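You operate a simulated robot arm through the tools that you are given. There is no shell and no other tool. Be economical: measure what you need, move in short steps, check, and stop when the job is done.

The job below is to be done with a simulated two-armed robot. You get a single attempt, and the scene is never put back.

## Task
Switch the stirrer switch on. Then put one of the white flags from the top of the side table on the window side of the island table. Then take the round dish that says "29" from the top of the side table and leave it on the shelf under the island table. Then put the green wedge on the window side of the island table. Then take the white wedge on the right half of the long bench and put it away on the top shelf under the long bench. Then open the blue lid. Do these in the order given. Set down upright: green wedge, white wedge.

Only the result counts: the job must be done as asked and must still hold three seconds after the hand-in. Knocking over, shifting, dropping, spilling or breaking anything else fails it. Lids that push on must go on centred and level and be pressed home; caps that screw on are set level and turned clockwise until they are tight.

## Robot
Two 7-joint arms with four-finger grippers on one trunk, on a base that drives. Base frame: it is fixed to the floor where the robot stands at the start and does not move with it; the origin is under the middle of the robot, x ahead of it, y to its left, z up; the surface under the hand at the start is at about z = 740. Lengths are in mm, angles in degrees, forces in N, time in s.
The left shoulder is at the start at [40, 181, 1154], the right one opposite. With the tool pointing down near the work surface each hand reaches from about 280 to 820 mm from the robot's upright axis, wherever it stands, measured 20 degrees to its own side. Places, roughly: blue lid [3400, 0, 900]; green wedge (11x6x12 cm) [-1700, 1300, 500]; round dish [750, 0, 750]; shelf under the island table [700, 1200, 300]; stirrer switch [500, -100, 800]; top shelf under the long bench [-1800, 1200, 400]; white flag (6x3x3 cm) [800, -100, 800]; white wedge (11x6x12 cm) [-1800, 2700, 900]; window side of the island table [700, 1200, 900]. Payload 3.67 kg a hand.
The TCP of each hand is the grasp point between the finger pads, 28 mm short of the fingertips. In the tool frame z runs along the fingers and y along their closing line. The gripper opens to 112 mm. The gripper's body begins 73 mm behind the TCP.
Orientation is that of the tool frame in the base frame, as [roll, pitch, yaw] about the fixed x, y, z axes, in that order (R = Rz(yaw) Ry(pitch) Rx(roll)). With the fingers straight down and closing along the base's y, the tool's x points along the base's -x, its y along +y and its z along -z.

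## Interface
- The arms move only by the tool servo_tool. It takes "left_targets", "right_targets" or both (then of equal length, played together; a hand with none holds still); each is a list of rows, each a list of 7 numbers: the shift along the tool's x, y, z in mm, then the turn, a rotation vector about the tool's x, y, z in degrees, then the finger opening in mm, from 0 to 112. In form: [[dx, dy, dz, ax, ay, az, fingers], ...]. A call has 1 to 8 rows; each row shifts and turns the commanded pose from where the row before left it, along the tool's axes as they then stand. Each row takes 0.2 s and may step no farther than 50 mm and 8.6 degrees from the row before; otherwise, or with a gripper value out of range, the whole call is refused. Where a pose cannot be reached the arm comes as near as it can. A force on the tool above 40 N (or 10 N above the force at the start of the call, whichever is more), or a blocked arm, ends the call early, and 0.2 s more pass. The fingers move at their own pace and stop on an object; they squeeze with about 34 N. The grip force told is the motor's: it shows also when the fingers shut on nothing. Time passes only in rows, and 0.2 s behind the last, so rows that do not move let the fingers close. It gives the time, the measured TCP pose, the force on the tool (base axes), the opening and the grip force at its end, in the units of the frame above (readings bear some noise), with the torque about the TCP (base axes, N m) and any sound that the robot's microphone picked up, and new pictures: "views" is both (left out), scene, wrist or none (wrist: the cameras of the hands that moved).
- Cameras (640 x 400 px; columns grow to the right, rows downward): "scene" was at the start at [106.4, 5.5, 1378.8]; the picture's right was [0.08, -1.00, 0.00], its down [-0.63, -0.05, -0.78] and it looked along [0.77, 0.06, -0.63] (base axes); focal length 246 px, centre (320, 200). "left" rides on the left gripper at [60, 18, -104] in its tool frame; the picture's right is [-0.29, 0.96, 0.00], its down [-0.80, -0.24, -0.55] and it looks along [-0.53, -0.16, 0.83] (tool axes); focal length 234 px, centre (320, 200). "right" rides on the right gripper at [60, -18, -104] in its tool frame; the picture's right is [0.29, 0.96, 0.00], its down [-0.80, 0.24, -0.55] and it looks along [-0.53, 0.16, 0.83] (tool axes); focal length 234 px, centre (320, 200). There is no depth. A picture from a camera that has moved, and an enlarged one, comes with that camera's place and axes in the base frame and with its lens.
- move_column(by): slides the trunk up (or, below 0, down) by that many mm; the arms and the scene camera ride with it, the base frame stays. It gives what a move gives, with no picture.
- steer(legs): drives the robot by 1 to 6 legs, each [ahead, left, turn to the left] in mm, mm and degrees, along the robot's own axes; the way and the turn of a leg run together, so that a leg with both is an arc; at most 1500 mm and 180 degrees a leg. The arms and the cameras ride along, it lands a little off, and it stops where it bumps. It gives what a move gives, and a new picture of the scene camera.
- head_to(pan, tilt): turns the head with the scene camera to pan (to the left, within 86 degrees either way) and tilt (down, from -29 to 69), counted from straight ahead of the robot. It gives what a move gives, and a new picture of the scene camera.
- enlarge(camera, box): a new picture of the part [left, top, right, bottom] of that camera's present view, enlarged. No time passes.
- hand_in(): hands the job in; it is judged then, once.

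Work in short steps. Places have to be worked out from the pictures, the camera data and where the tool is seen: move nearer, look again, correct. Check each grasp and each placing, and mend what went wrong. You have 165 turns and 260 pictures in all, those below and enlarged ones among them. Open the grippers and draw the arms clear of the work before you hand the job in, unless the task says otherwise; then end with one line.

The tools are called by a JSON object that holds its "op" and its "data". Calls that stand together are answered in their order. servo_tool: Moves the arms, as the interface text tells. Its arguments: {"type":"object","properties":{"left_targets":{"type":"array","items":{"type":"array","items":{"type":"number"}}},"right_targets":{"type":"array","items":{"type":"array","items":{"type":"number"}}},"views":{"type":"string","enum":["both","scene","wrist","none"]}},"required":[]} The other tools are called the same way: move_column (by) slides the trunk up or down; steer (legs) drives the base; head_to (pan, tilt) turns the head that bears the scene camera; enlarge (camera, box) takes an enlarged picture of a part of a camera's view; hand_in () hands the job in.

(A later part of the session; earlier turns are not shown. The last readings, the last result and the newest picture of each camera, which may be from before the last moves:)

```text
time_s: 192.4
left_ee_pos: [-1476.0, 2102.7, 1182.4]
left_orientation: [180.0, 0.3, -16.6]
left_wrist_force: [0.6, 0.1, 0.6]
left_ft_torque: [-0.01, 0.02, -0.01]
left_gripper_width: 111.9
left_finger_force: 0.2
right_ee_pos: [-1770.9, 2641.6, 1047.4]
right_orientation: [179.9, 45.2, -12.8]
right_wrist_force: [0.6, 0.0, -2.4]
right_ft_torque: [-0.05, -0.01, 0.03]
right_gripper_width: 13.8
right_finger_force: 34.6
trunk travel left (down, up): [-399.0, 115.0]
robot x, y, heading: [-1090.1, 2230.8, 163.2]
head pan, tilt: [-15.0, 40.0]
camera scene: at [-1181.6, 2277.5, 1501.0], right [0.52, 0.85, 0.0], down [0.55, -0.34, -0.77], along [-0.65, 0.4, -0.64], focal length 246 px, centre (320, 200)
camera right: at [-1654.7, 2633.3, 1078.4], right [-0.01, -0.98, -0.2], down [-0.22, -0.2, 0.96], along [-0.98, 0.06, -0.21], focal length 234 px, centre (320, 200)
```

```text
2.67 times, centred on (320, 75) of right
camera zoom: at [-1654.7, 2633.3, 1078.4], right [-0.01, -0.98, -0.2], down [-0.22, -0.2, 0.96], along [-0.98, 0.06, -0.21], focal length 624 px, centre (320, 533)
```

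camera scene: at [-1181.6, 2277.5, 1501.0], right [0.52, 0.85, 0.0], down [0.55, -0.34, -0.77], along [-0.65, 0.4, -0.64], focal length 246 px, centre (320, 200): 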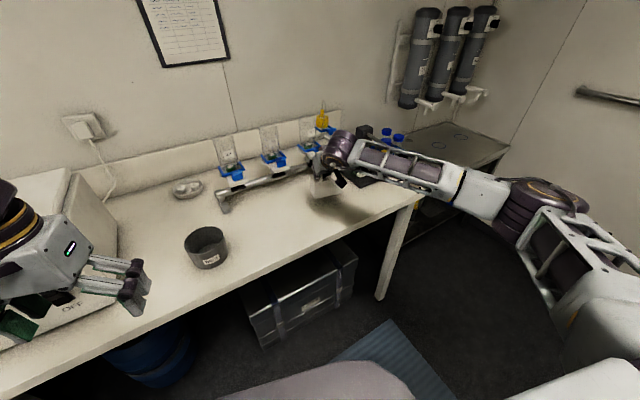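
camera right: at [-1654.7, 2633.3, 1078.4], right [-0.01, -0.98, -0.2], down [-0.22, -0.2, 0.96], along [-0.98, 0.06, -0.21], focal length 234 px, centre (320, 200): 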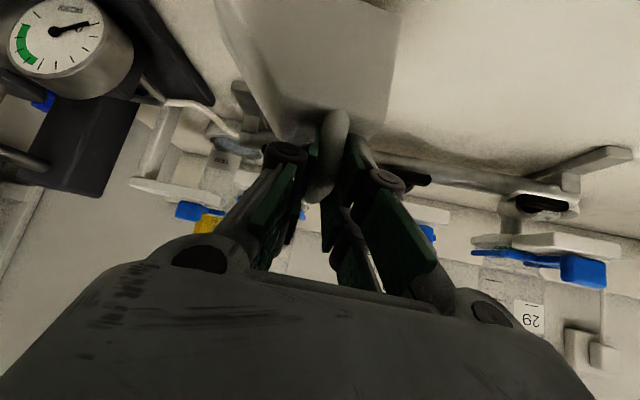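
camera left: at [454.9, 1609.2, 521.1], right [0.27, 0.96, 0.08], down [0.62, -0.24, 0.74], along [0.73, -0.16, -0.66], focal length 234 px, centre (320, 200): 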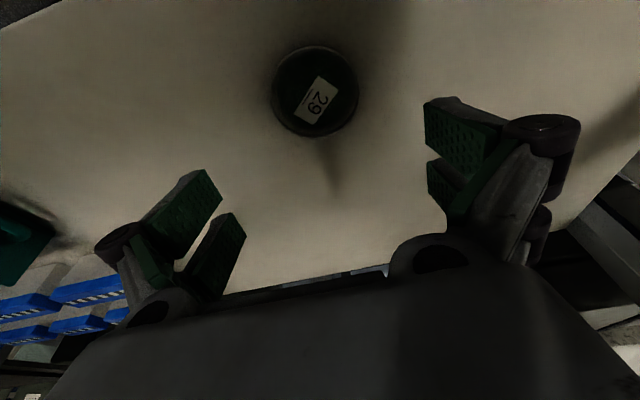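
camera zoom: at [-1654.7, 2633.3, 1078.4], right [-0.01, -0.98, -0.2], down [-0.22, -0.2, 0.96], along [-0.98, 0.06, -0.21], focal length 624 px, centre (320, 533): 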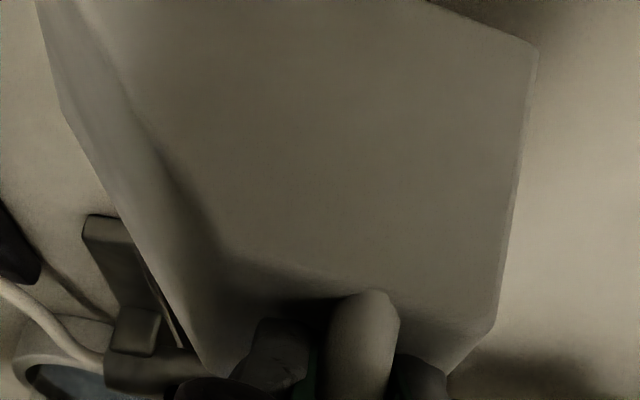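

The wedge hangs level. I draw it back, back the robot off, square up and drive left to face the shelf unit.

{"op": "servo_tool", "data": {"right_targets": [[29.4, 0, -29.6, 0, 0, 0, 0], [29.4, 0, -29.6, 0, 0, 0, 0], [29.4, 0, -29.6, 0, 0, 0, 0], [29.4, 0, -29.6, 0, 0, 0, 0], [29.4, 0, -29.6, 0, 0, 0, 0], [29.4, 0, -29.6, 0, 0, 0, 0]], "views": "none"}}

{"op": "steer", "data": {"legs": [[-250, 0, 0], [0, 0, 16.5], [0, 1050, 0]]}}

{"op": "move_column", "data": {"by": -374}}

{"op": "head_to", "data": {"pan": -10, "tilt": 40}}

```text
time_s: 193.8
left_ee_pos: [-1476.1, 2100.5, 1183.2]
left_orientation: [180.0, 0.4, -16.6]
left_wrist_force: [-0.4, 0.2, 0.3]
left_ft_torque: [-0.02, 0.05, -0.01]
left_gripper_width: 112.1
left_finger_force: 0.1
right_ee_pos: [-1525.4, 2588.1, 1051.1]
right_orientation: [179.9, 45.3, -12.8]
right_wrist_force: [-0.4, -0.1, -1.8]
right_ft_torque: [-0.05, -0.01, -0.01]
right_gripper_width: 13.6
right_finger_force: 33.8
trunk travel left (down, up): [-399.0, 115.0]
robot x, y, heading: [-1087.5, 2229.7, 163.3]
head pan, tilt: [-15.0, 40.0]
```

```text
time_s: 201.9
left_ee_pos: [-1162.4, 863.1, 1182.7]
left_orientation: [180.0, 0.3, 1.6]
left_wrist_force: [0.3, 0.2, 0.2]
left_ft_torque: [0.02, 0.0, -0.01]
left_gripper_width: 112.0
left_finger_force: 0.1
right_ee_pos: [-1362.0, 1308.5, 1049.9]
right_orientation: [179.9, 45.2, 5.4]
right_wrist_force: [-0.2, 0.3, -2.6]
right_ft_torque: [-0.01, -0.05, -0.02]
right_gripper_width: 13.7
right_finger_force: 34.1
trunk travel left (down, up): [-399.0, 115.0]
robot x, y, heading: [-836.1, 1103.8, -178.1]
head pan, tilt: [-15.0, 40.0]
camera scene: at [-937.5, 1122.8, 1501.0], right [0.23, 0.97, 0.0], down [0.63, -0.15, -0.77], along [-0.74, 0.18, -0.64], focal length 246 px, centre (320, 200)
```

scene: 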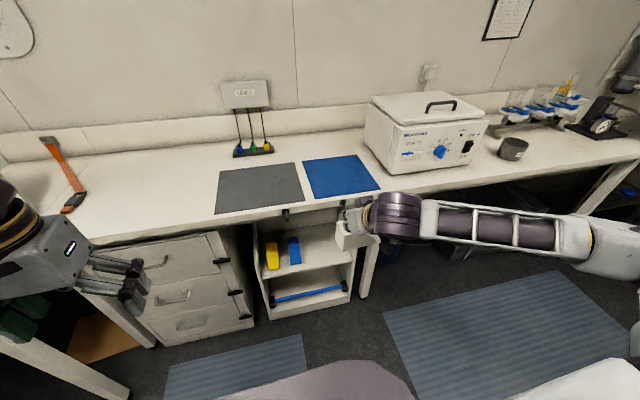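

```text
time_s: 205.5
left_ee_pos: [-1161.5, 863.3, 808.5]
left_orientation: [179.9, 0.4, 1.7]
left_wrist_force: [1.3, 0.1, 0.3]
left_ft_torque: [-0.01, -0.01, -0.02]
left_gripper_width: 112.0
left_finger_force: 0.1
right_ee_pos: [-1360.6, 1309.2, 675.7]
right_orientation: [179.9, 45.2, 5.4]
right_wrist_force: [-0.3, -0.2, -2.4]
right_ft_torque: [-0.05, -0.01, 0.03]
right_gripper_width: 13.5
right_finger_force: 34.2
trunk travel left (down, up): [-25.0, 489.0]
robot x, y, heading: [-832.4, 1106.2, -178.4]
head pan, tilt: [-15.0, 40.0]
```

```text
time_s: 206.1
left_ee_pos: [-1161.8, 863.5, 809.5]
left_orientation: [-179.9, 0.4, 1.6]
left_wrist_force: [-0.2, 0.1, -0.4]
left_ft_torque: [0.0, 0.01, -0.02]
left_gripper_width: 111.9
left_finger_force: 0.0
right_ee_pos: [-1361.0, 1309.8, 675.6]
right_orientation: [179.9, 45.2, 5.5]
right_wrist_force: [0.3, -0.2, -2.4]
right_ft_torque: [-0.02, -0.05, -0.02]
right_gripper_width: 13.8
right_finger_force: 33.5
trunk travel left (down, up): [-25.0, 489.0]
robot x, y, heading: [-832.0, 1108.2, -178.4]
head pan, tilt: [-10.0, 40.0]
camera scene: at [-938.8, 1115.3, 1127.1], right [0.15, 0.99, 0.0], down [0.64, -0.09, -0.77], along [-0.76, 0.11, -0.64], focal length 246 px, centre (320, 200)
```

scene: 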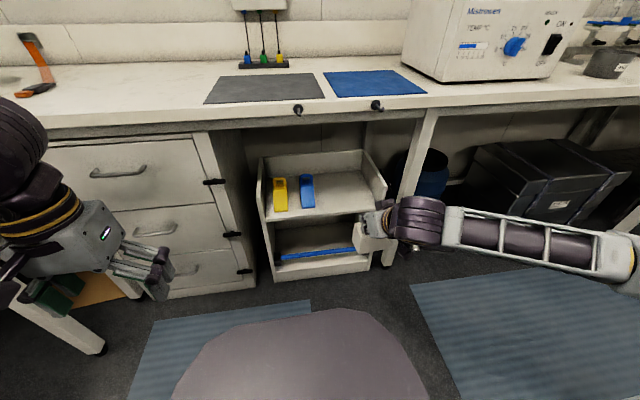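

I drive 120 mm ahead, then lower to z≈585 and shift right 34 mm before going in.

{"op": "steer", "data": {"legs": [[120, 0, 0]]}}

{"op": "servo_tool", "data": {"right_targets": [[21.3, -11, 21.1, 0, 0, 0, 0], [21.3, -11, 21.1, 0, 0, 0, 0], [21.3, -11, 21.1, 0, 0, 0, 0]]}}

{"op": "enlarge", "data": {"camera": "scene", "box": [250, 130, 450, 290]}}

```text
time_s: 207.4
left_ee_pos: [-1283.4, 860.4, 808.2]
left_orientation: [-180.0, 0.3, 1.5]
left_wrist_force: [0.2, -0.2, 0.0]
left_ft_torque: [0.0, -0.05, -0.01]
left_gripper_width: 111.9
left_finger_force: 0.1
right_ee_pos: [-1482.4, 1307.7, 675.0]
right_orientation: [179.9, 45.0, 5.3]
right_wrist_force: [-0.5, 0.7, -2.5]
right_ft_torque: [-0.04, -0.03, 0.02]
right_gripper_width: 13.9
right_finger_force: 34.4
trunk travel left (down, up): [-25.0, 489.0]
robot x, y, heading: [-951.2, 1100.9, -178.4]
head pan, tilt: [-10.0, 40.0]
camera scene: at [-1060.0, 1112.4, 1126.9], right [0.15, 0.99, 0.0], down [0.64, -0.1, -0.76], along [-0.76, 0.11, -0.64], focal length 246 px, centre (320, 200)
```

scene: 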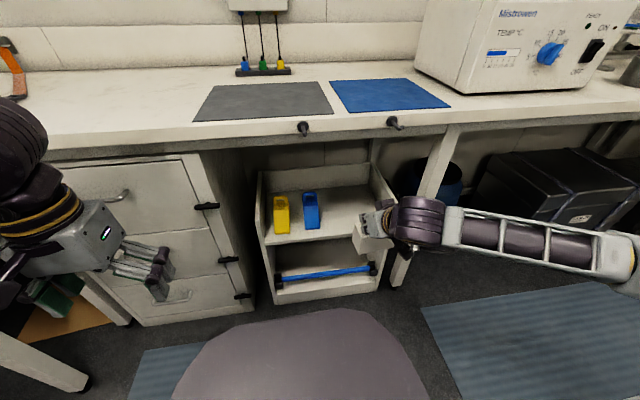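

```text
time_s: 208.2
left_ee_pos: [-1281.5, 860.5, 809.3]
left_orientation: [-180.0, 0.4, 1.4]
left_wrist_force: [0.1, 0.6, -0.2]
left_ft_torque: [0.0, -0.02, 0.0]
left_gripper_width: 112.1
left_finger_force: 0.0
right_ee_pos: [-1483.4, 1343.5, 587.4]
right_orientation: [179.9, 45.1, 5.3]
right_wrist_force: [0.4, -0.5, -2.6]
right_ft_torque: [-0.03, -0.05, 0.0]
right_gripper_width: 13.5
right_finger_force: 34.1
trunk travel left (down, up): [-25.0, 489.0]
robot x, y, heading: [-957.7, 1103.4, -178.5]
head pan, tilt: [-10.0, 40.0]
camera scene: at [-1058.8, 1112.7, 1127.1], right [0.15, 0.99, 0.0], down [0.64, -0.1, -0.77], along [-0.76, 0.11, -0.64], focal length 246 px, centre (320, 200)
camera right: at [-1369.7, 1370.9, 617.3], right [0.29, -0.93, -0.2], down [-0.15, -0.25, 0.96], along [-0.95, -0.25, -0.21], focal length 234 px, centre (320, 200)
```

scene: 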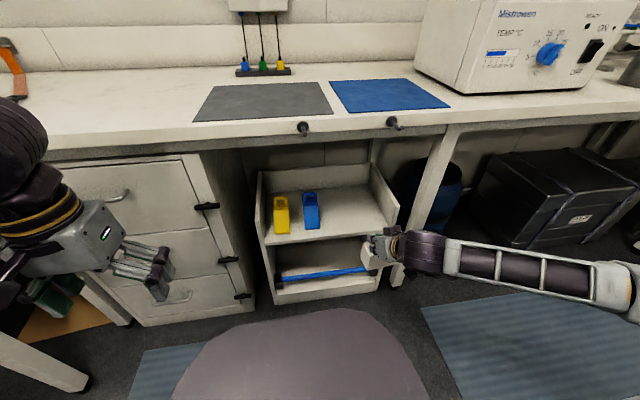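
right: 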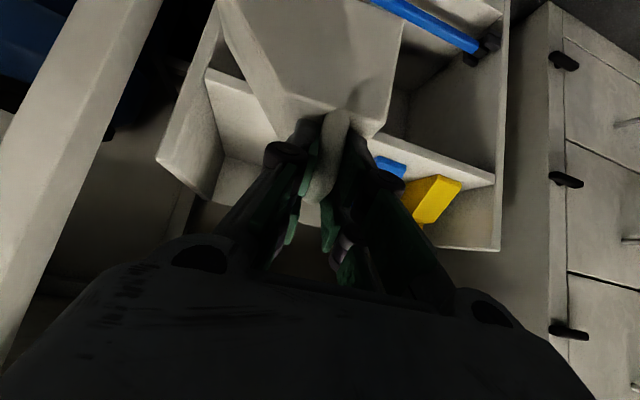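

```text
2.50 times, centred on (350, 210) of scene
camera zoom: at [-1058.8, 1112.7, 1127.1], right [0.15, 0.99, 0.0], down [0.64, -0.1, -0.77], along [-0.76, 0.11, -0.64], focal length 615 px, centre (245, 175)
```

zoom: 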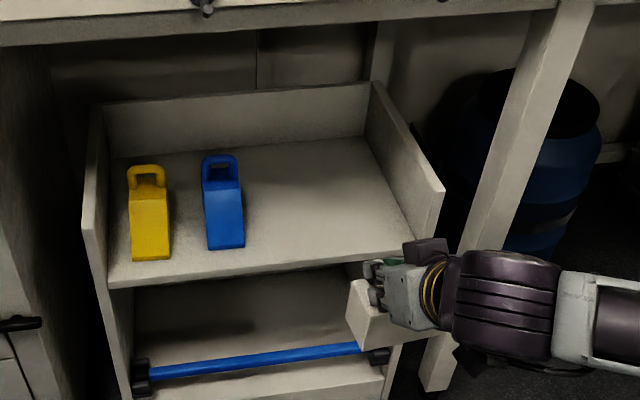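

Clearances look fine. I go in 257 mm with the wedge bottom ~28 mm above the shelf.

{"op": "servo_tool", "data": {"right_targets": [[-30.2, 2, 30.4, 0, 0, 0, 0], [-30.2, 2, 30.4, 0, 0, 0, 0], [-30.2, 2, 30.4, 0, 0, 0, 0]]}}

{"op": "enlarge", "data": {"camera": "scene", "box": [250, 130, 450, 290]}}

```text
time_s: 209.0
left_ee_pos: [-1283.5, 860.1, 810.0]
left_orientation: [-179.9, 0.3, 1.3]
left_wrist_force: [0.4, -0.9, -0.2]
left_ft_torque: [0.01, -0.01, -0.02]
left_gripper_width: 112.1
left_finger_force: 0.1
right_ee_pos: [-1611.4, 1323.6, 586.6]
right_orientation: [179.9, 45.1, 5.4]
right_wrist_force: [0.8, 1.1, -2.3]
right_ft_torque: [-0.03, -0.03, 0.04]
right_gripper_width: 13.6
right_finger_force: 34.4
trunk travel left (down, up): [-25.0, 489.0]
robot x, y, heading: [-954.3, 1101.5, -178.5]
head pan, tilt: [-10.0, 40.0]
camera scene: at [-1059.2, 1112.2, 1127.1], right [0.15, 0.99, 0.0], down [0.64, -0.1, -0.77], along [-0.76, 0.11, -0.64], focal length 246 px, centre (320, 200)
camera right: at [-1497.4, 1351.5, 617.4], right [0.29, -0.93, -0.2], down [-0.15, -0.25, 0.96], along [-0.94, -0.25, -0.21], focal length 234 px, centre (320, 200)
```

scene: 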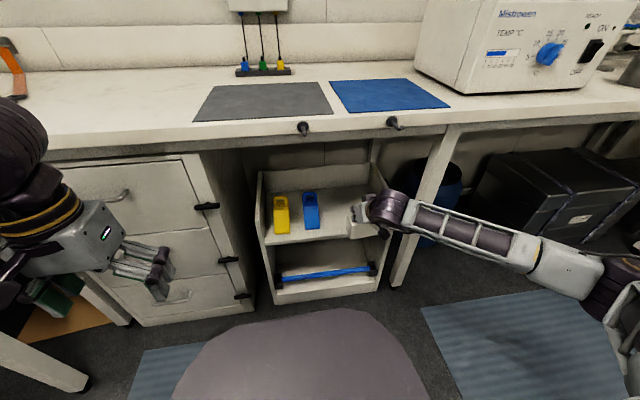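
right: 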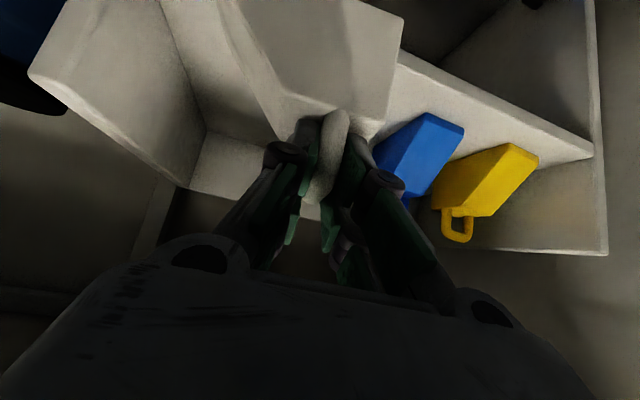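

```text
2.50 times, centred on (350, 210) of scene
camera zoom: at [-1059.2, 1112.2, 1127.1], right [0.15, 0.99, 0.0], down [0.64, -0.1, -0.77], along [-0.76, 0.11, -0.64], focal length 615 px, centre (245, 175)
```

zoom: 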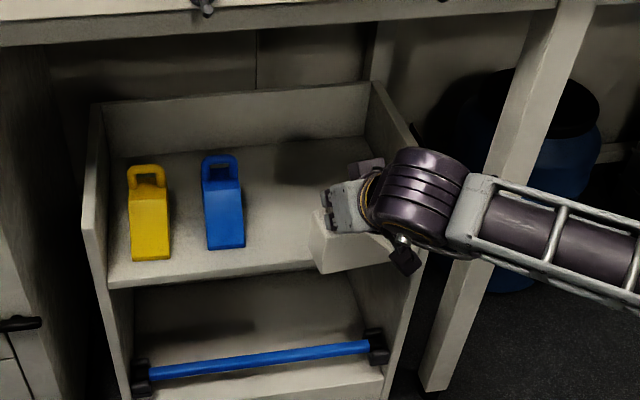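

The forearm comes near the bench leg, so I shift left 16 mm while going in, and stop at x ≈ -1715.

{"op": "servo_tool", "data": {"right_targets": [[-24.5, 6, 24.7, 0, 0, 0, 0], [-24.5, 5, 24.7, 0, 0, 0, 0], [-24.5, 5, 24.7, 0, 0, 0, 0]]}}

{"op": "enlarge", "data": {"camera": "scene", "box": [250, 130, 450, 290]}}

```text
time_s: 209.8
left_ee_pos: [-1283.6, 861.1, 808.4]
left_orientation: [-179.8, 0.4, 1.4]
left_wrist_force: [0.0, -0.3, -0.2]
left_ft_torque: [-0.02, -0.01, 0.02]
left_gripper_width: 112.1
left_finger_force: 0.1
right_ee_pos: [-1715.5, 1294.5, 583.6]
right_orientation: [179.9, 45.2, 5.2]
right_wrist_force: [0.0, 0.1, -3.3]
right_ft_torque: [-0.05, -0.02, -0.02]
right_gripper_width: 14.0
right_finger_force: 34.0
trunk travel left (down, up): [-25.0, 489.0]
robot x, y, heading: [-959.4, 1101.6, -178.8]
head pan, tilt: [-10.0, 40.0]
camera scene: at [-1059.2, 1112.0, 1127.1], right [0.15, 0.99, 0.0], down [0.64, -0.1, -0.77], along [-0.76, 0.11, -0.64], focal length 246 px, centre (320, 200)
camera right: at [-1601.7, 1323.2, 616.1], right [0.29, -0.93, -0.2], down [-0.15, -0.25, 0.96], along [-0.95, -0.25, -0.21], focal length 234 px, centre (320, 200)
```

scene: 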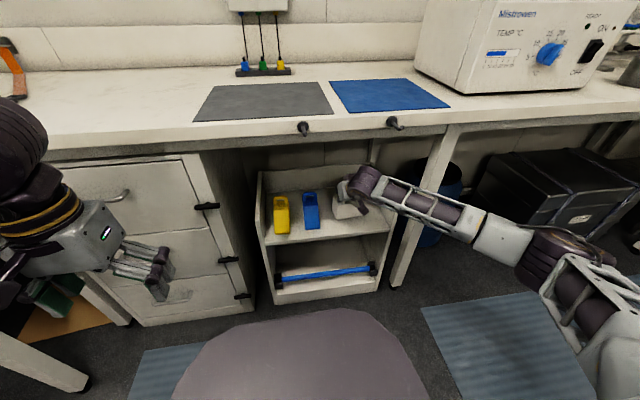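
right: 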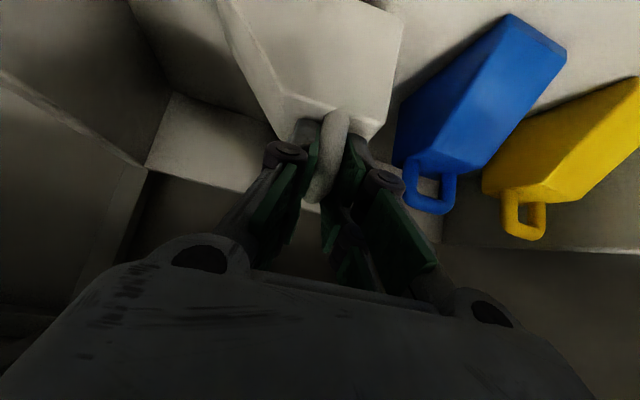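

```text
2.50 times, centred on (350, 210) of scene
camera zoom: at [-1059.2, 1112.0, 1127.1], right [0.15, 0.99, 0.0], down [0.64, -0.1, -0.77], along [-0.76, 0.11, -0.64], focal length 615 px, centre (245, 175)
```

zoom: 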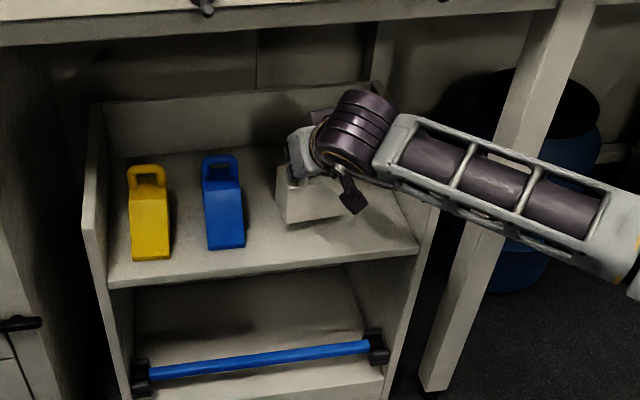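

The wedge is over the shelf. I lower 18 mm, then small steps until contact.

{"op": "servo_tool", "data": {"right_targets": [[6.4, 0, 6.4, 0, 0, 0, 0], [6.4, 0, 6.4, 0, 0, 0, 0]], "views": "none"}}

{"op": "servo_tool", "data": {"right_targets": [[2.1, 0, 2.1, 0, 0, 0, 0], [1.4, 0, 1.4, 0, 0, 0, 0]], "views": "none"}}

{"op": "servo_tool", "data": {"right_targets": [[1.4, 0, 1.4, 0, 0, 0, 0], [1.4, 0, 1.4, 0, 0, 0, 0]], "views": "none"}}

```text
time_s: 210.4
left_ee_pos: [-1282.2, 860.2, 809.3]
left_orientation: [-180.0, 0.4, 1.4]
left_wrist_force: [-0.3, 0.5, 0.4]
left_ft_torque: [0.02, 0.01, 0.02]
left_gripper_width: 112.1
left_finger_force: 0.1
right_ee_pos: [-1714.1, 1295.7, 566.7]
right_orientation: [179.9, 45.1, 5.3]
right_wrist_force: [0.3, -0.2, -1.9]
right_ft_torque: [-0.02, -0.03, 0.01]
right_gripper_width: 13.7
right_finger_force: 33.4
trunk travel left (down, up): [-25.0, 489.0]
robot x, y, heading: [-954.6, 1101.2, -178.4]
head pan, tilt: [-10.0, 40.0]
```

```text
time_s: 211.0
left_ee_pos: [-1283.7, 862.8, 808.5]
left_orientation: [-180.0, 0.4, 1.3]
left_wrist_force: [0.0, 0.7, -0.4]
left_ft_torque: [0.03, 0.03, 0.02]
left_gripper_width: 112.2
left_finger_force: 0.0
right_ee_pos: [-1714.5, 1294.7, 562.6]
right_orientation: [179.9, 45.3, 5.4]
right_wrist_force: [0.2, -1.4, -2.4]
right_ft_torque: [-0.03, -0.04, -0.02]
right_gripper_width: 13.7
right_finger_force: 33.8
trunk travel left (down, up): [-25.0, 489.0]
robot x, y, heading: [-951.7, 1099.1, -178.7]
head pan, tilt: [-10.0, 40.0]
```

```text
time_s: 211.6
left_ee_pos: [-1283.1, 860.7, 809.7]
left_orientation: [-180.0, 0.3, 1.6]
left_wrist_force: [0.9, -0.4, 0.0]
left_ft_torque: [0.0, 0.01, -0.03]
left_gripper_width: 112.0
left_finger_force: 0.1
right_ee_pos: [-1714.3, 1295.4, 560.2]
right_orientation: [179.9, 45.3, 5.5]
right_wrist_force: [-0.9, -1.7, 2.3]
right_ft_torque: [0.17, -0.02, 0.01]
right_gripper_width: 13.9
right_finger_force: 34.3
trunk travel left (down, up): [-25.0, 489.0]
robot x, y, heading: [-954.6, 1102.4, -178.9]
head pan, tilt: [-10.0, 40.0]
```

Contact begins (+5 N). One more small step, then check the picture.

{"op": "servo_tool", "data": {"right_targets": [[1.2, 0, 1.2, 0, 0, 0, 0], [0.8, 0, 0.8, 0, 0, 0, 0]]}}

{"op": "enlarge", "data": {"camera": "scene", "box": [310, 160, 410, 250]}}

```text
time_s: 212.2
left_ee_pos: [-1282.1, 860.0, 810.4]
left_orientation: [-179.9, 0.5, 1.6]
left_wrist_force: [0.7, -0.7, 0.2]
left_ft_torque: [-0.03, 0.04, -0.01]
left_gripper_width: 111.6
left_finger_force: 0.2
right_ee_pos: [-1714.4, 1294.9, 559.3]
right_orientation: [179.8, 45.5, 5.2]
right_wrist_force: [-3.3, -3.5, 11.9]
right_ft_torque: [0.01, 0.1, 0.13]
right_gripper_width: 13.8
right_finger_force: 33.9
trunk travel left (down, up): [-25.0, 489.0]
robot x, y, heading: [-958.2, 1099.0, -178.5]
head pan, tilt: [-10.0, 40.0]
camera scene: at [-1057.4, 1111.8, 1127.3], right [0.15, 0.99, 0.0], down [0.64, -0.1, -0.77], along [-0.76, 0.11, -0.64], focal length 246 px, centre (320, 200)
camera right: at [-1600.9, 1323.6, 589.3], right [0.29, -0.93, -0.2], down [-0.14, -0.25, 0.96], along [-0.95, -0.25, -0.2], focal length 234 px, centre (320, 200)
```

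scene: 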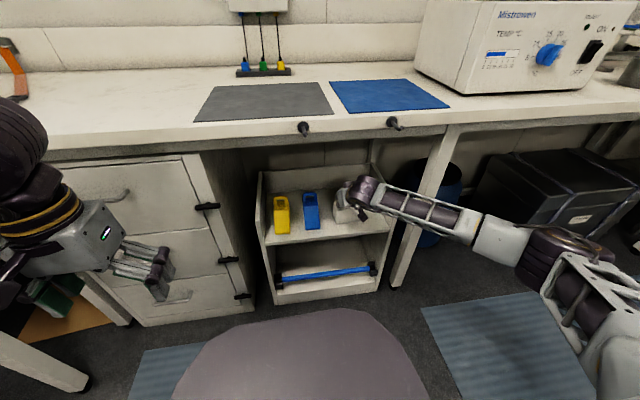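
right: 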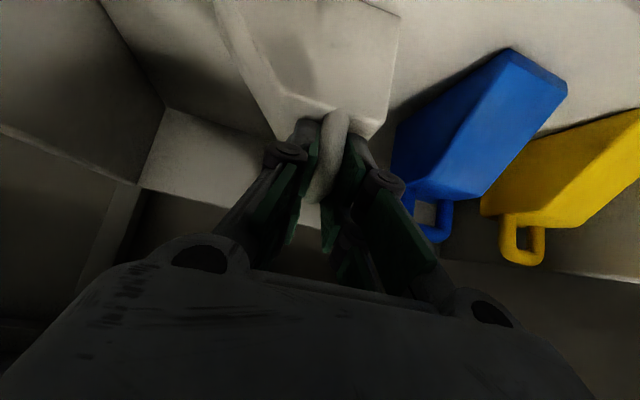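

```text
4.44 times, centred on (360, 205) of scene
camera zoom: at [-1057.4, 1111.8, 1127.3], right [0.15, 0.99, 0.0], down [0.64, -0.1, -0.77], along [-0.76, 0.11, -0.64], focal length 1094 px, centre (142, 178)
```

zoom: 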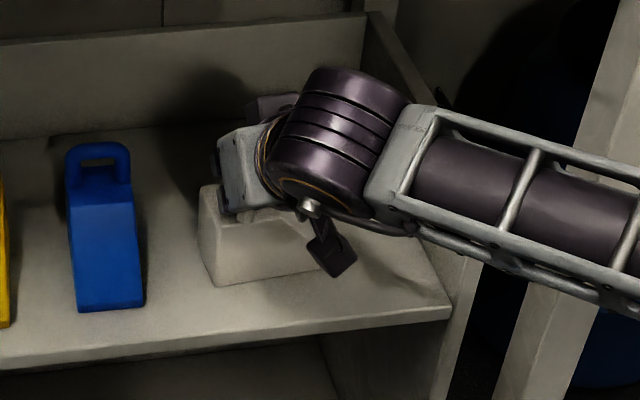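

The wedge stands on the shelf. I open and withdraw along the tool axis.

{"op": "servo_tool", "data": {"right_targets": [[0, 0, 0, 0, 0, 0, 40], [0, 0, 0, 0, 0, 0, 56], [0, 0, -15, 0, 0, 0, 56], [0, 0, -30, 0, 0, 0, 56], [25, 0, -30, 0, 0, 0, 56], [29, 0, -30, 0, 0, 0, 56], [29, 0, -30, 0, 0, 0, 56]]}}

{"op": "enlarge", "data": {"camera": "scene", "box": [250, 150, 410, 270]}}

```text
time_s: 213.8
left_ee_pos: [-1281.6, 860.3, 808.2]
left_orientation: [-180.0, 0.4, 1.5]
left_wrist_force: [0.2, -0.6, 0.4]
left_ft_torque: [-0.01, 0.01, -0.05]
left_gripper_width: 111.8
left_finger_force: 0.1
right_ee_pos: [-1560.2, 1310.1, 595.2]
right_orientation: [179.8, 45.2, 5.3]
right_wrist_force: [-0.5, 0.5, 0.0]
right_ft_torque: [-0.02, 0.01, -0.04]
right_gripper_width: 56.1
right_finger_force: 0.1
trunk travel left (down, up): [-25.0, 489.0]
robot x, y, heading: [-955.1, 1100.2, -178.4]
head pan, tilt: [-10.0, 40.0]
camera scene: at [-1058.1, 1112.4, 1127.2], right [0.15, 0.99, 0.0], down [0.64, -0.1, -0.77], along [-0.76, 0.11, -0.64], focal length 246 px, centre (320, 200)
camera right: at [-1446.5, 1338.4, 626.3], right [0.29, -0.93, -0.2], down [-0.15, -0.25, 0.96], along [-0.95, -0.25, -0.21], focal length 234 px, centre (320, 200)
```

scene: 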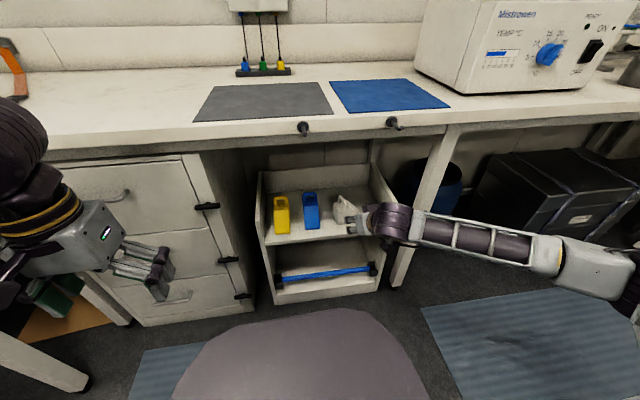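
right: 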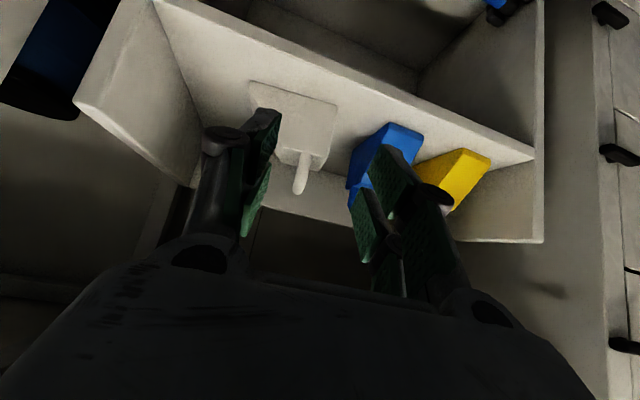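

```text
3.33 times, centred on (330, 210) of scene
camera zoom: at [-1058.1, 1112.4, 1127.2], right [0.15, 0.99, 0.0], down [0.64, -0.1, -0.77], along [-0.76, 0.11, -0.64], focal length 821 px, centre (287, 167)
```

zoom: 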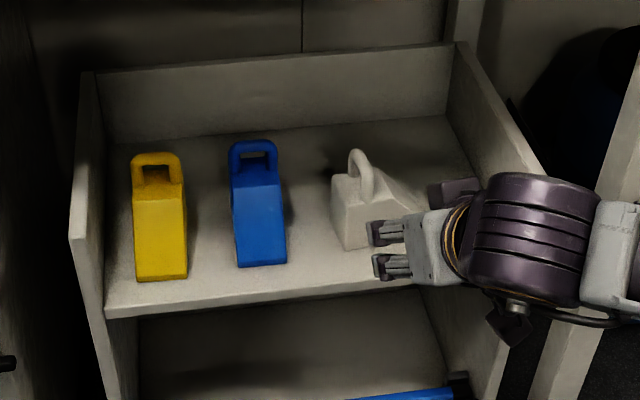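

White wedge stands on the shelf upright. Last: the blue lid at about [3400, 0, 900]. I back off, fold the right hand in, raise the trunk and turn around.

{"op": "steer", "data": {"legs": [[-420, 0, 0]]}}

{"op": "servo_tool", "data": {"right_targets": [[25, 0, -25, 0, 7.5, 0, 0], [25, 0, -25, 0, 7.5, 0, 0], [20, 0, -25, 0, 7.5, 0, 0], [20, 0, -25, 0, 7.5, 0, 0], [20, 0, -25, 0, 7.5, 0, 0], [20, 0, -25, 0, 7.5, 0, 0], [0, 0, -30, 0, 0, 0, 0], [0, 0, -30, 0, 0, 0, 0]], "views": "none"}}

{"op": "move_column", "data": {"by": 315}}

{"op": "steer", "data": {"legs": [[0, 0, 178.5], [-100, -1100, 0]]}}

{"op": "head_to", "data": {"pan": -40, "tilt": 25}}

```text
time_s: 216.4
left_ee_pos: [-856.8, 870.7, 809.4]
left_orientation: [-179.9, 0.4, 1.9]
left_wrist_force: [0.0, 0.0, 0.0]
left_ft_torque: [-0.02, 0.02, -0.02]
left_gripper_width: 111.9
left_finger_force: 0.1
right_ee_pos: [-1139.4, 1316.7, 596.1]
right_orientation: [179.9, 45.3, 6.0]
right_wrist_force: [0.7, -0.1, 0.2]
right_ft_torque: [0.0, 0.03, -0.01]
right_gripper_width: 55.9
right_finger_force: 0.1
trunk travel left (down, up): [-25.0, 489.0]
robot x, y, heading: [-531.6, 1113.0, -178.0]
head pan, tilt: [-10.0, 40.0]
camera scene: at [-635.3, 1124.0, 1127.2], right [0.14, 0.99, 0.0], down [0.64, -0.09, -0.77], along [-0.76, 0.11, -0.64], focal length 246 px, centre (320, 200)
```

scene: 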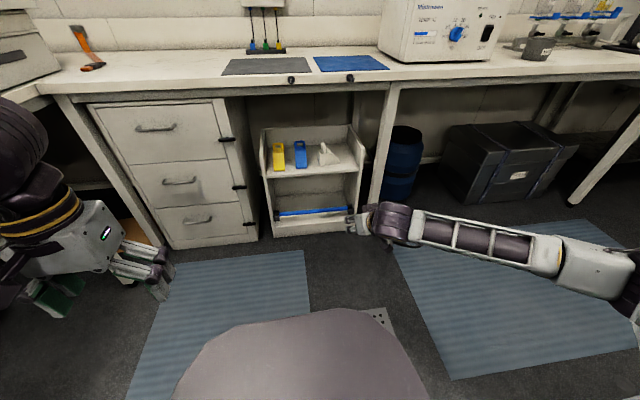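

```text
time_s: 218.2
left_ee_pos: [-857.5, 870.6, 808.8]
left_orientation: [-179.9, 0.4, 2.1]
left_wrist_force: [-0.2, -0.5, 0.8]
left_ft_torque: [-0.03, 0.01, -0.02]
left_gripper_width: 112.3
left_finger_force: 0.1
right_ee_pos: [-966.5, 1337.7, 732.0]
right_orientation: [179.9, 0.1, 6.0]
right_wrist_force: [-0.2, 0.7, -0.4]
right_ft_torque: [0.03, 0.01, -0.02]
right_gripper_width: 0.0
right_finger_force: 33.8
trunk travel left (down, up): [-25.0, 489.0]
robot x, y, heading: [-532.7, 1115.6, -177.6]
head pan, tilt: [-10.0, 40.0]
```

```text
time_s: 221.4
left_ee_pos: [-857.5, 871.5, 1123.9]
left_orientation: [-179.9, 0.5, 2.0]
left_wrist_force: [0.0, 0.9, -0.7]
left_ft_torque: [0.02, 0.01, -0.02]
left_gripper_width: 112.3
left_finger_force: 0.0
right_ee_pos: [-967.9, 1336.6, 1045.9]
right_orientation: [179.8, 0.3, 5.9]
right_wrist_force: [0.3, -0.3, -0.5]
right_ft_torque: [0.0, -0.01, -0.02]
right_gripper_width: 0.0
right_finger_force: 34.1
trunk travel left (down, up): [-340.0, 174.0]
robot x, y, heading: [-533.8, 1109.9, -177.7]
head pan, tilt: [-10.0, 40.0]
```

```text
time_s: 235.8
left_ee_pos: [-195.2, 225.3, 1122.9]
left_orientation: [-180.0, 0.4, -172.3]
left_wrist_force: [-0.3, -0.3, 0.1]
left_ft_torque: [0.01, 0.06, 0.03]
left_gripper_width: 112.0
left_finger_force: 0.0
right_ee_pos: [-40.5, -228.0, 1045.1]
right_orientation: [179.9, 0.2, -168.4]
right_wrist_force: [-0.2, -0.8, -0.6]
right_ft_torque: [-0.01, -0.02, -0.02]
right_gripper_width: 0.0
right_finger_force: 34.5
trunk travel left (down, up): [-340.0, 174.0]
robot x, y, heading: [-495.9, -50.1, 7.9]
head pan, tilt: [-10.0, 40.0]
camera scene: at [-388.7, -51.0, 1441.8], right [-0.04, -1.0, 0.0], down [-0.64, 0.03, -0.77], along [0.77, -0.03, -0.64], focal length 246 px, centre (320, 200)
```

scene: 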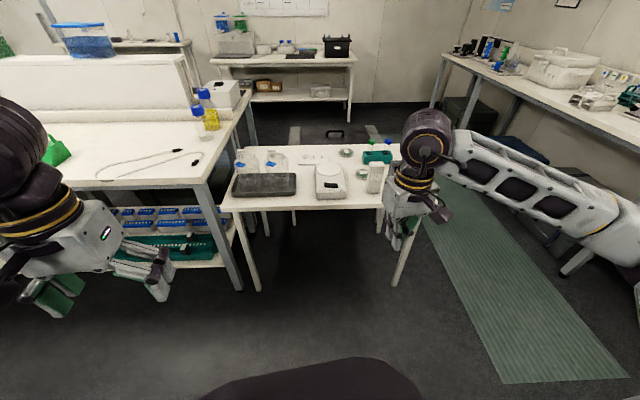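

```text
time_s: 236.7
left_ee_pos: [-193.3, 225.4, 1123.1]
left_orientation: [-180.0, 0.4, -172.2]
left_wrist_force: [-0.7, 0.4, 0.2]
left_ft_torque: [-0.03, 0.0, -0.01]
left_gripper_width: 112.3
left_finger_force: 0.0
right_ee_pos: [-39.2, -228.5, 1045.0]
right_orientation: [179.9, 0.3, -168.4]
right_wrist_force: [0.6, -0.6, 0.8]
right_ft_torque: [-0.01, -0.01, 0.01]
right_gripper_width: 0.1
right_finger_force: 34.3
trunk travel left (down, up): [-340.0, 174.0]
robot x, y, heading: [-496.9, -51.0, 7.4]
head pan, tilt: [-40.0, 25.0]
camera scene: at [-395.8, -96.5, 1465.1], right [-0.53, -0.85, 0.0], down [-0.36, 0.23, -0.91], along [0.77, -0.48, -0.42], focal length 246 px, centre (320, 200)
```

scene: 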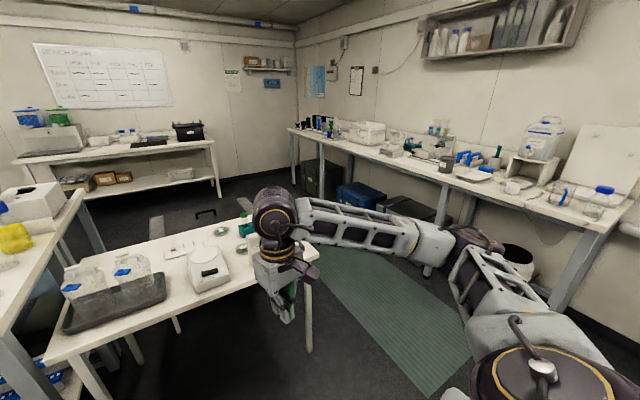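

The way: along the mat between side table and right bench. I raise the trunk fully so elbows clear, straighten the heading and drive.

{"op": "move_column", "data": {"by": 170}}

{"op": "steer", "data": {"legs": [[0, 0, -7.5], [0, -880, 0]]}}

{"op": "head_to", "data": {"pan": 0, "tilt": 30}}

```text
time_s: 238.6
left_ee_pos: [-193.2, 225.4, 1293.9]
left_orientation: [-179.9, 0.4, -172.3]
left_wrist_force: [-1.1, 0.2, -0.5]
left_ft_torque: [-0.01, 0.01, 0.03]
left_gripper_width: 112.1
left_finger_force: 0.0
right_ee_pos: [-40.4, -229.4, 1215.1]
right_orientation: [179.9, 0.3, -168.4]
right_wrist_force: [0.2, 0.6, -0.2]
right_ft_torque: [0.02, -0.03, 0.02]
right_gripper_width: 0.0
right_finger_force: 33.7
trunk travel left (down, up): [-510.0, 4.0]
robot x, y, heading: [-497.4, -50.4, 7.5]
head pan, tilt: [-40.0, 25.0]
```

```text
time_s: 243.9
left_ee_pos: [-156.7, -679.8, 1294.0]
left_orientation: [-179.9, 0.4, -179.4]
left_wrist_force: [0.7, -0.5, 0.2]
left_ft_torque: [-0.04, 0.0, 0.04]
left_gripper_width: 111.8
left_finger_force: 0.1
right_ee_pos: [-59.6, -1149.5, 1215.1]
right_orientation: [-180.0, 0.2, -175.5]
right_wrist_force: [0.2, -0.3, -0.1]
right_ft_torque: [-0.06, 0.0, 0.02]
right_gripper_width: 0.0
right_finger_force: 33.5
trunk travel left (down, up): [-510.0, 4.0]
robot x, y, heading: [-489.4, -914.5, 0.5]
head pan, tilt: [-40.0, 25.0]
camera scene: at [-396.6, -973.7, 1635.4], right [-0.64, -0.77, 0.0], down [-0.33, 0.27, -0.91], along [0.7, -0.58, -0.42], focal length 246 px, centre (320, 200)
```

scene: 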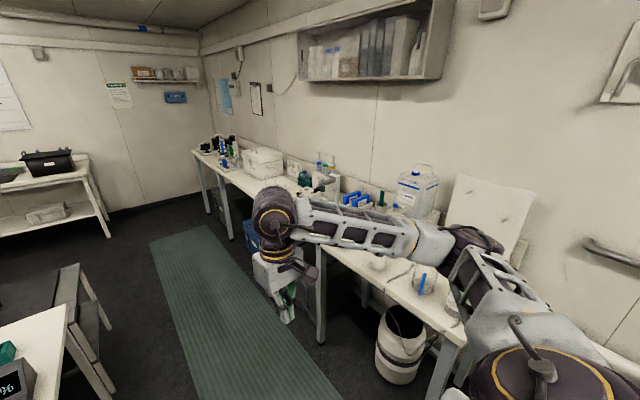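

```text
time_s: 245.0
left_ee_pos: [-157.3, -679.4, 1293.6]
left_orientation: [-180.0, 0.4, -179.4]
left_wrist_force: [0.5, 0.4, 0.1]
left_ft_torque: [-0.03, -0.05, -0.02]
left_gripper_width: 112.3
left_finger_force: 0.1
right_ee_pos: [-59.8, -1148.8, 1216.6]
right_orientation: [179.9, 0.2, -175.5]
right_wrist_force: [0.4, 0.2, -0.3]
right_ft_torque: [-0.02, 0.01, -0.03]
right_gripper_width: 0.0
right_finger_force: 33.9
trunk travel left (down, up): [-510.0, 4.0]
robot x, y, heading: [-491.6, -917.3, 0.7]
head pan, tilt: [0.0, 30.0]
camera scene: at [-377.4, -914.8, 1627.4], right [0.01, -1.0, 0.0], down [-0.5, 0.0, -0.87], along [0.87, 0.01, -0.5], focal length 246 px, centre (320, 200)
```

scene: 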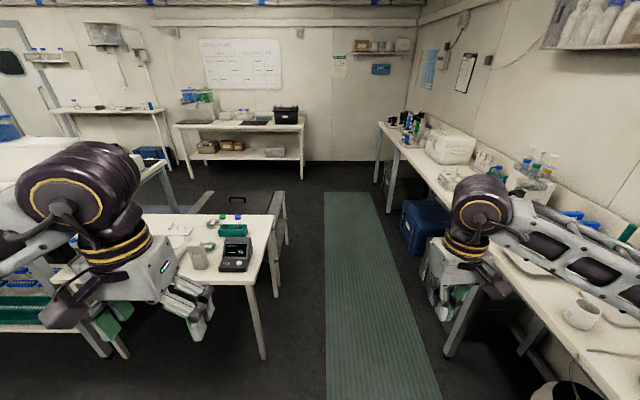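

There is a low dark structure behind the side table (right edge y ≈ -550). I shift right 120 mm and drive ahead along the mat.

{"op": "steer", "data": {"legs": [[0, -120, -0.8], [1500, 0, 0]]}}

{"op": "head_to", "data": {"pan": 25, "tilt": 30}}

```text
time_s: 253.5
left_ee_pos: [1329.2, -782.6, 1293.7]
left_orientation: [-180.0, 0.4, -178.6]
left_wrist_force: [0.3, 0.5, -0.5]
left_ft_torque: [0.01, 0.01, 0.04]
left_gripper_width: 112.1
left_finger_force: 0.1
right_ee_pos: [1432.2, -1250.1, 1215.7]
right_orientation: [179.9, 0.1, -174.8]
right_wrist_force: [0.6, 0.4, 0.2]
right_ft_torque: [0.0, 0.02, 0.0]
right_gripper_width: 0.0
right_finger_force: 33.6
trunk travel left (down, up): [-510.0, 4.0]
robot x, y, heading: [1001.0, -1026.4, 1.3]
head pan, tilt: [0.0, 30.0]
camera scene: at [1112.5, -1021.5, 1627.4], right [0.02, -1.0, 0.0], down [-0.5, -0.01, -0.87], along [0.87, 0.02, -0.5], focal length 246 px, centre (320, 200)
```

scene: 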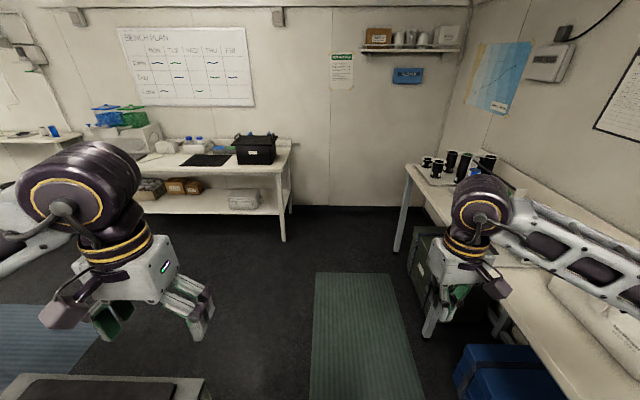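

```text
time_s: 254.4
left_ee_pos: [1329.4, -783.6, 1293.2]
left_orientation: [-180.0, 0.3, -178.6]
left_wrist_force: [-0.2, -0.2, 1.1]
left_ft_torque: [0.01, -0.02, -0.01]
left_gripper_width: 112.2
left_finger_force: 0.2
right_ee_pos: [1434.4, -1251.1, 1215.6]
right_orientation: [179.9, 0.2, -174.7]
right_wrist_force: [-0.2, -0.4, 0.0]
right_ft_torque: [0.0, 0.02, -0.01]
right_gripper_width: 0.0
right_finger_force: 34.4
trunk travel left (down, up): [-510.0, 4.0]
robot x, y, heading: [1002.4, -1023.1, 1.3]
head pan, tilt: [25.0, 30.0]
camera scene: at [1103.8, -983.6, 1627.4], right [0.44, -0.9, 0.0], down [-0.45, -0.22, -0.87], along [0.78, 0.38, -0.5], focal length 246 px, centre (320, 200)
```

scene: 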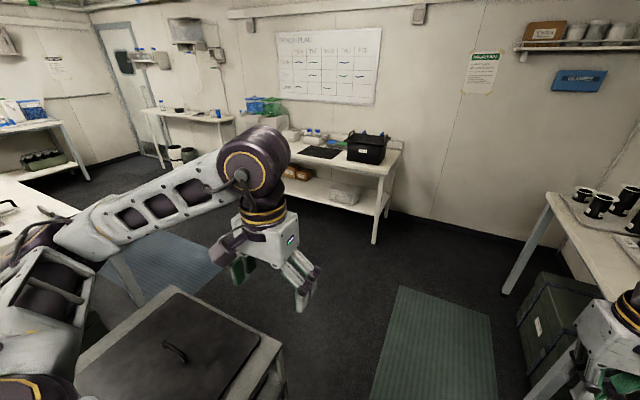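

The low cart ends near x ≈ 1600. I drive ahead 1300 mm, then left 900 mm toward the back bench.

{"op": "steer", "data": {"legs": [[1300, 0, -1], [0, 850, 0]]}}

{"op": "head_to", "data": {"pan": 0, "tilt": 35}}

```text
time_s: 265.4
left_ee_pos: [2647.3, 90.5, 1292.7]
left_orientation: [-179.9, 0.4, 178.5]
left_wrist_force: [0.1, -1.3, 0.3]
left_ft_torque: [0.0, 0.01, -0.01]
left_gripper_width: 111.9
left_finger_force: 0.0
right_ee_pos: [2727.7, -380.8, 1214.9]
right_orientation: [179.9, 0.1, -177.5]
right_wrist_force: [-0.6, 0.1, 0.5]
right_ft_torque: [0.01, 0.0, -0.02]
right_gripper_width: 0.0
right_finger_force: 34.0
trunk travel left (down, up): [-510.0, 4.0]
robot x, y, heading: [2308.5, -130.9, -1.4]
head pan, tilt: [25.0, 30.0]
camera scene: at [2411.5, -97.9, 1627.4], right [0.4, -0.92, 0.0], down [-0.46, -0.2, -0.87], along [0.79, 0.35, -0.5], focal length 246 px, centre (320, 200)
```

scene: 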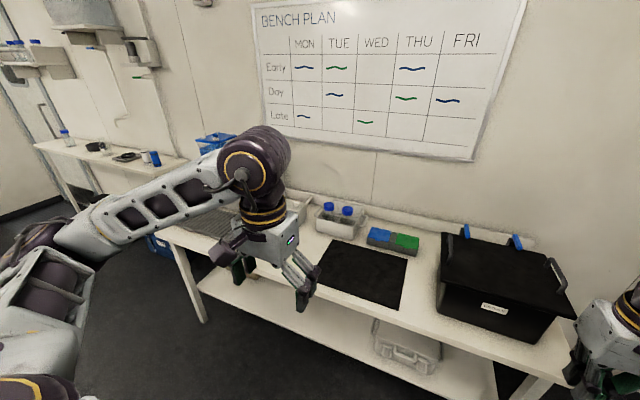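

```text
time_s: 266.3
left_ee_pos: [2648.0, 91.6, 1292.6]
left_orientation: [-179.8, 0.3, 178.7]
left_wrist_force: [0.7, -0.5, -0.8]
left_ft_torque: [-0.01, -0.02, 0.01]
left_gripper_width: 111.8
left_finger_force: 0.1
right_ee_pos: [2728.3, -380.1, 1215.2]
right_orientation: [179.9, 0.2, -177.6]
right_wrist_force: [0.5, 0.0, 0.7]
right_ft_torque: [-0.01, 0.0, 0.0]
right_gripper_width: 0.2
right_finger_force: 34.1
trunk travel left (down, up): [-510.0, 4.0]
robot x, y, heading: [2308.8, -133.5, -1.4]
head pan, tilt: [0.0, 35.0]
camera scene: at [2416.7, -135.0, 1619.6], right [-0.02, -1.0, 0.0], down [-0.57, 0.01, -0.82], along [0.82, -0.02, -0.57], focal length 246 px, centre (320, 200)
```

scene: 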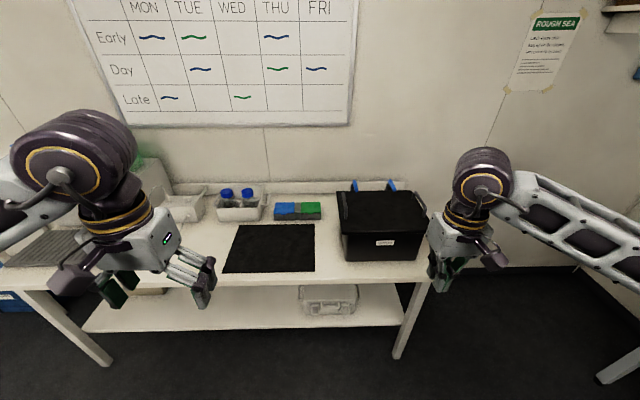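

The blue/green lidded box is at about [3350, 5]. I zoom in on it.

{"op": "enlarge", "data": {"camera": "scene", "box": [255, 180, 345, 240]}}

{"op": "enlarge", "data": {"camera": "scene", "box": [140, 140, 280, 250]}}

```text
6.67 times, centred on (300, 210) of scene
camera zoom: at [2416.7, -135.0, 1619.6], right [-0.02, -1.0, 0.0], down [-0.57, 0.01, -0.82], along [0.82, -0.02, -0.57], focal length 1641 px, centre (453, 133)
```

zoom: 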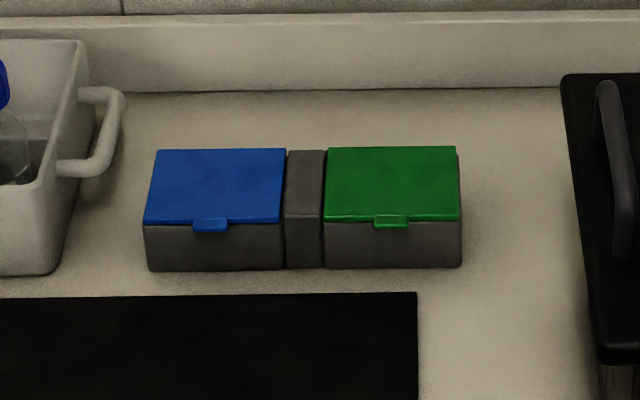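

```text
3.64 times, centred on (210, 195) of scene
camera zoom: at [2416.7, -135.0, 1619.6], right [-0.02, -1.0, 0.0], down [-0.57, 0.01, -0.82], along [0.82, -0.02, -0.57], focal length 895 px, centre (720, 218)
```

zoom: 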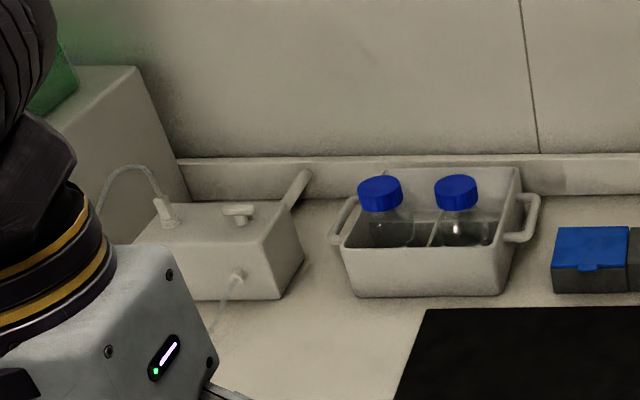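

It is a hinged blue lid with a front tab at about [3290, 7, 940], hinge at x≈3372. I drive closer, lower the trunk, and tilt the left hand 45° with fingers closed to lift the tab.

{"op": "steer", "data": {"legs": [[280, 0, 1.4]]}}

{"op": "move_column", "data": {"by": -230}}

{"op": "servo_tool", "data": {"left_targets": [[0, 0, 0, 0, -7.5, 0, 0], [0, 0, 0, 0, -7.5, 0, 0], [0, 0, 0, 0, -7.5, 0, 0], [0, 0, 0, 0, -7.5, 0, 0], [0, 0, 0, 0, -7.5, 0, 0], [0, 0, 0, 0, -7.5, 0, 0]]}}

```text
time_s: 268.4
left_ee_pos: [2927.0, 91.3, 1293.8]
left_orientation: [-179.9, 0.6, 179.5]
left_wrist_force: [0.2, 0.3, 0.5]
left_ft_torque: [0.01, -0.06, 0.04]
left_gripper_width: 112.1
left_finger_force: 0.0
right_ee_pos: [3013.7, -378.9, 1216.0]
right_orientation: [179.9, 0.3, -176.6]
right_wrist_force: [0.5, -0.6, 0.3]
right_ft_torque: [-0.01, -0.06, 0.01]
right_gripper_width: 0.1
right_finger_force: 33.9
trunk travel left (down, up): [-510.0, 4.0]
robot x, y, heading: [2591.4, -135.2, -0.3]
head pan, tilt: [0.0, 35.0]
camera scene: at [2698.6, -138.8, 1619.8], right [-0.01, -1.0, 0.0], down [-0.57, 0.01, -0.82], along [0.82, -0.01, -0.57], focal length 246 px, centre (320, 200)
```

scene: 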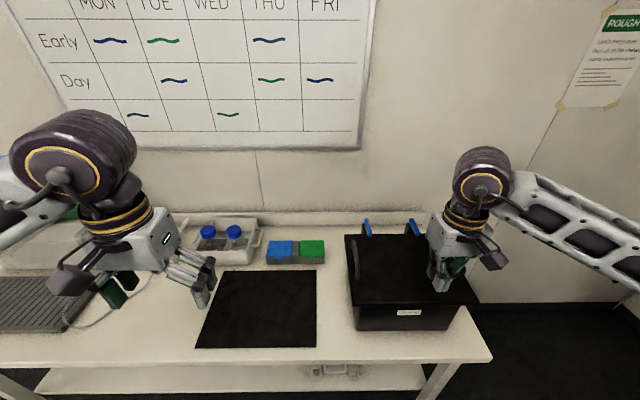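

```text
time_s: 270.8
left_ee_pos: [2927.5, 91.1, 1064.0]
left_orientation: [-179.9, 0.5, 179.4]
left_wrist_force: [0.0, -0.1, -0.1]
left_ft_torque: [0.01, 0.01, 0.0]
left_gripper_width: 112.2
left_finger_force: 0.0
right_ee_pos: [3015.5, -379.3, 986.9]
right_orientation: [179.9, 0.2, -176.6]
right_wrist_force: [0.4, 0.4, -0.8]
right_ft_torque: [0.02, 0.0, -0.03]
right_gripper_width: 0.0
right_finger_force: 34.0
trunk travel left (down, up): [-280.0, 234.0]
robot x, y, heading: [2589.3, -137.6, -0.6]
head pan, tilt: [0.0, 35.0]
```

```text
time_s: 272.2
left_ee_pos: [3059.1, 75.3, 1131.1]
left_orientation: [180.0, 45.3, 179.4]
left_wrist_force: [0.2, -0.1, 0.7]
left_ft_torque: [0.04, -0.01, 0.03]
left_gripper_width: 0.1
left_finger_force: 34.2
left hand out of reach, approached as far as the arm can: row 1, 2, 3, 4, 5, 6
right_ee_pos: [3016.1, -378.7, 985.9]
right_orientation: [179.9, 0.2, -176.7]
right_wrist_force: [0.7, -0.1, -0.4]
right_ft_torque: [-0.03, 0.01, 0.0]
right_gripper_width: 0.0
right_finger_force: 33.9
trunk travel left (down, up): [-280.0, 234.0]
robot x, y, heading: [2592.4, -134.6, -0.7]
head pan, tilt: [0.0, 35.0]
camera scene: at [2700.9, -138.8, 1390.0], right [-0.01, -1.0, 0.0], down [-0.57, 0.01, -0.82], along [0.82, -0.01, -0.57], focal length 246 px, centre (320, 200)
camera left: at [2943.7, 94.2, 1160.9], right [0.21, 0.96, 0.2], down [0.16, -0.24, 0.96], along [0.96, -0.17, -0.21], focal length 234 px, centre (320, 200)
```

scene: 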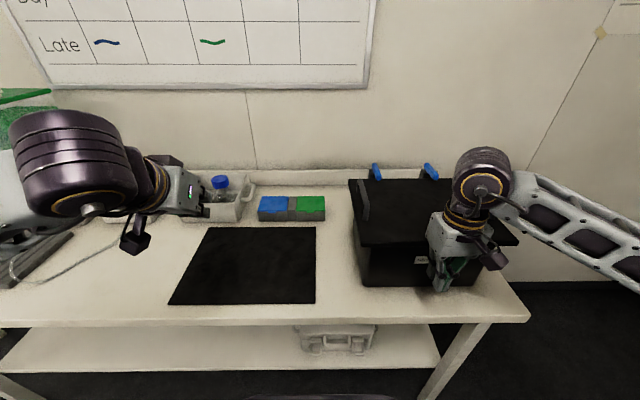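
left: 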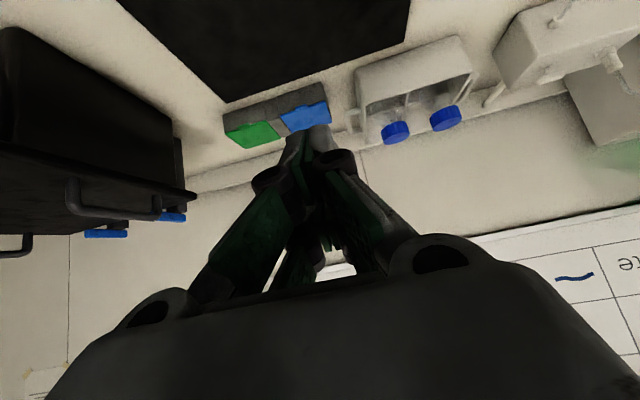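

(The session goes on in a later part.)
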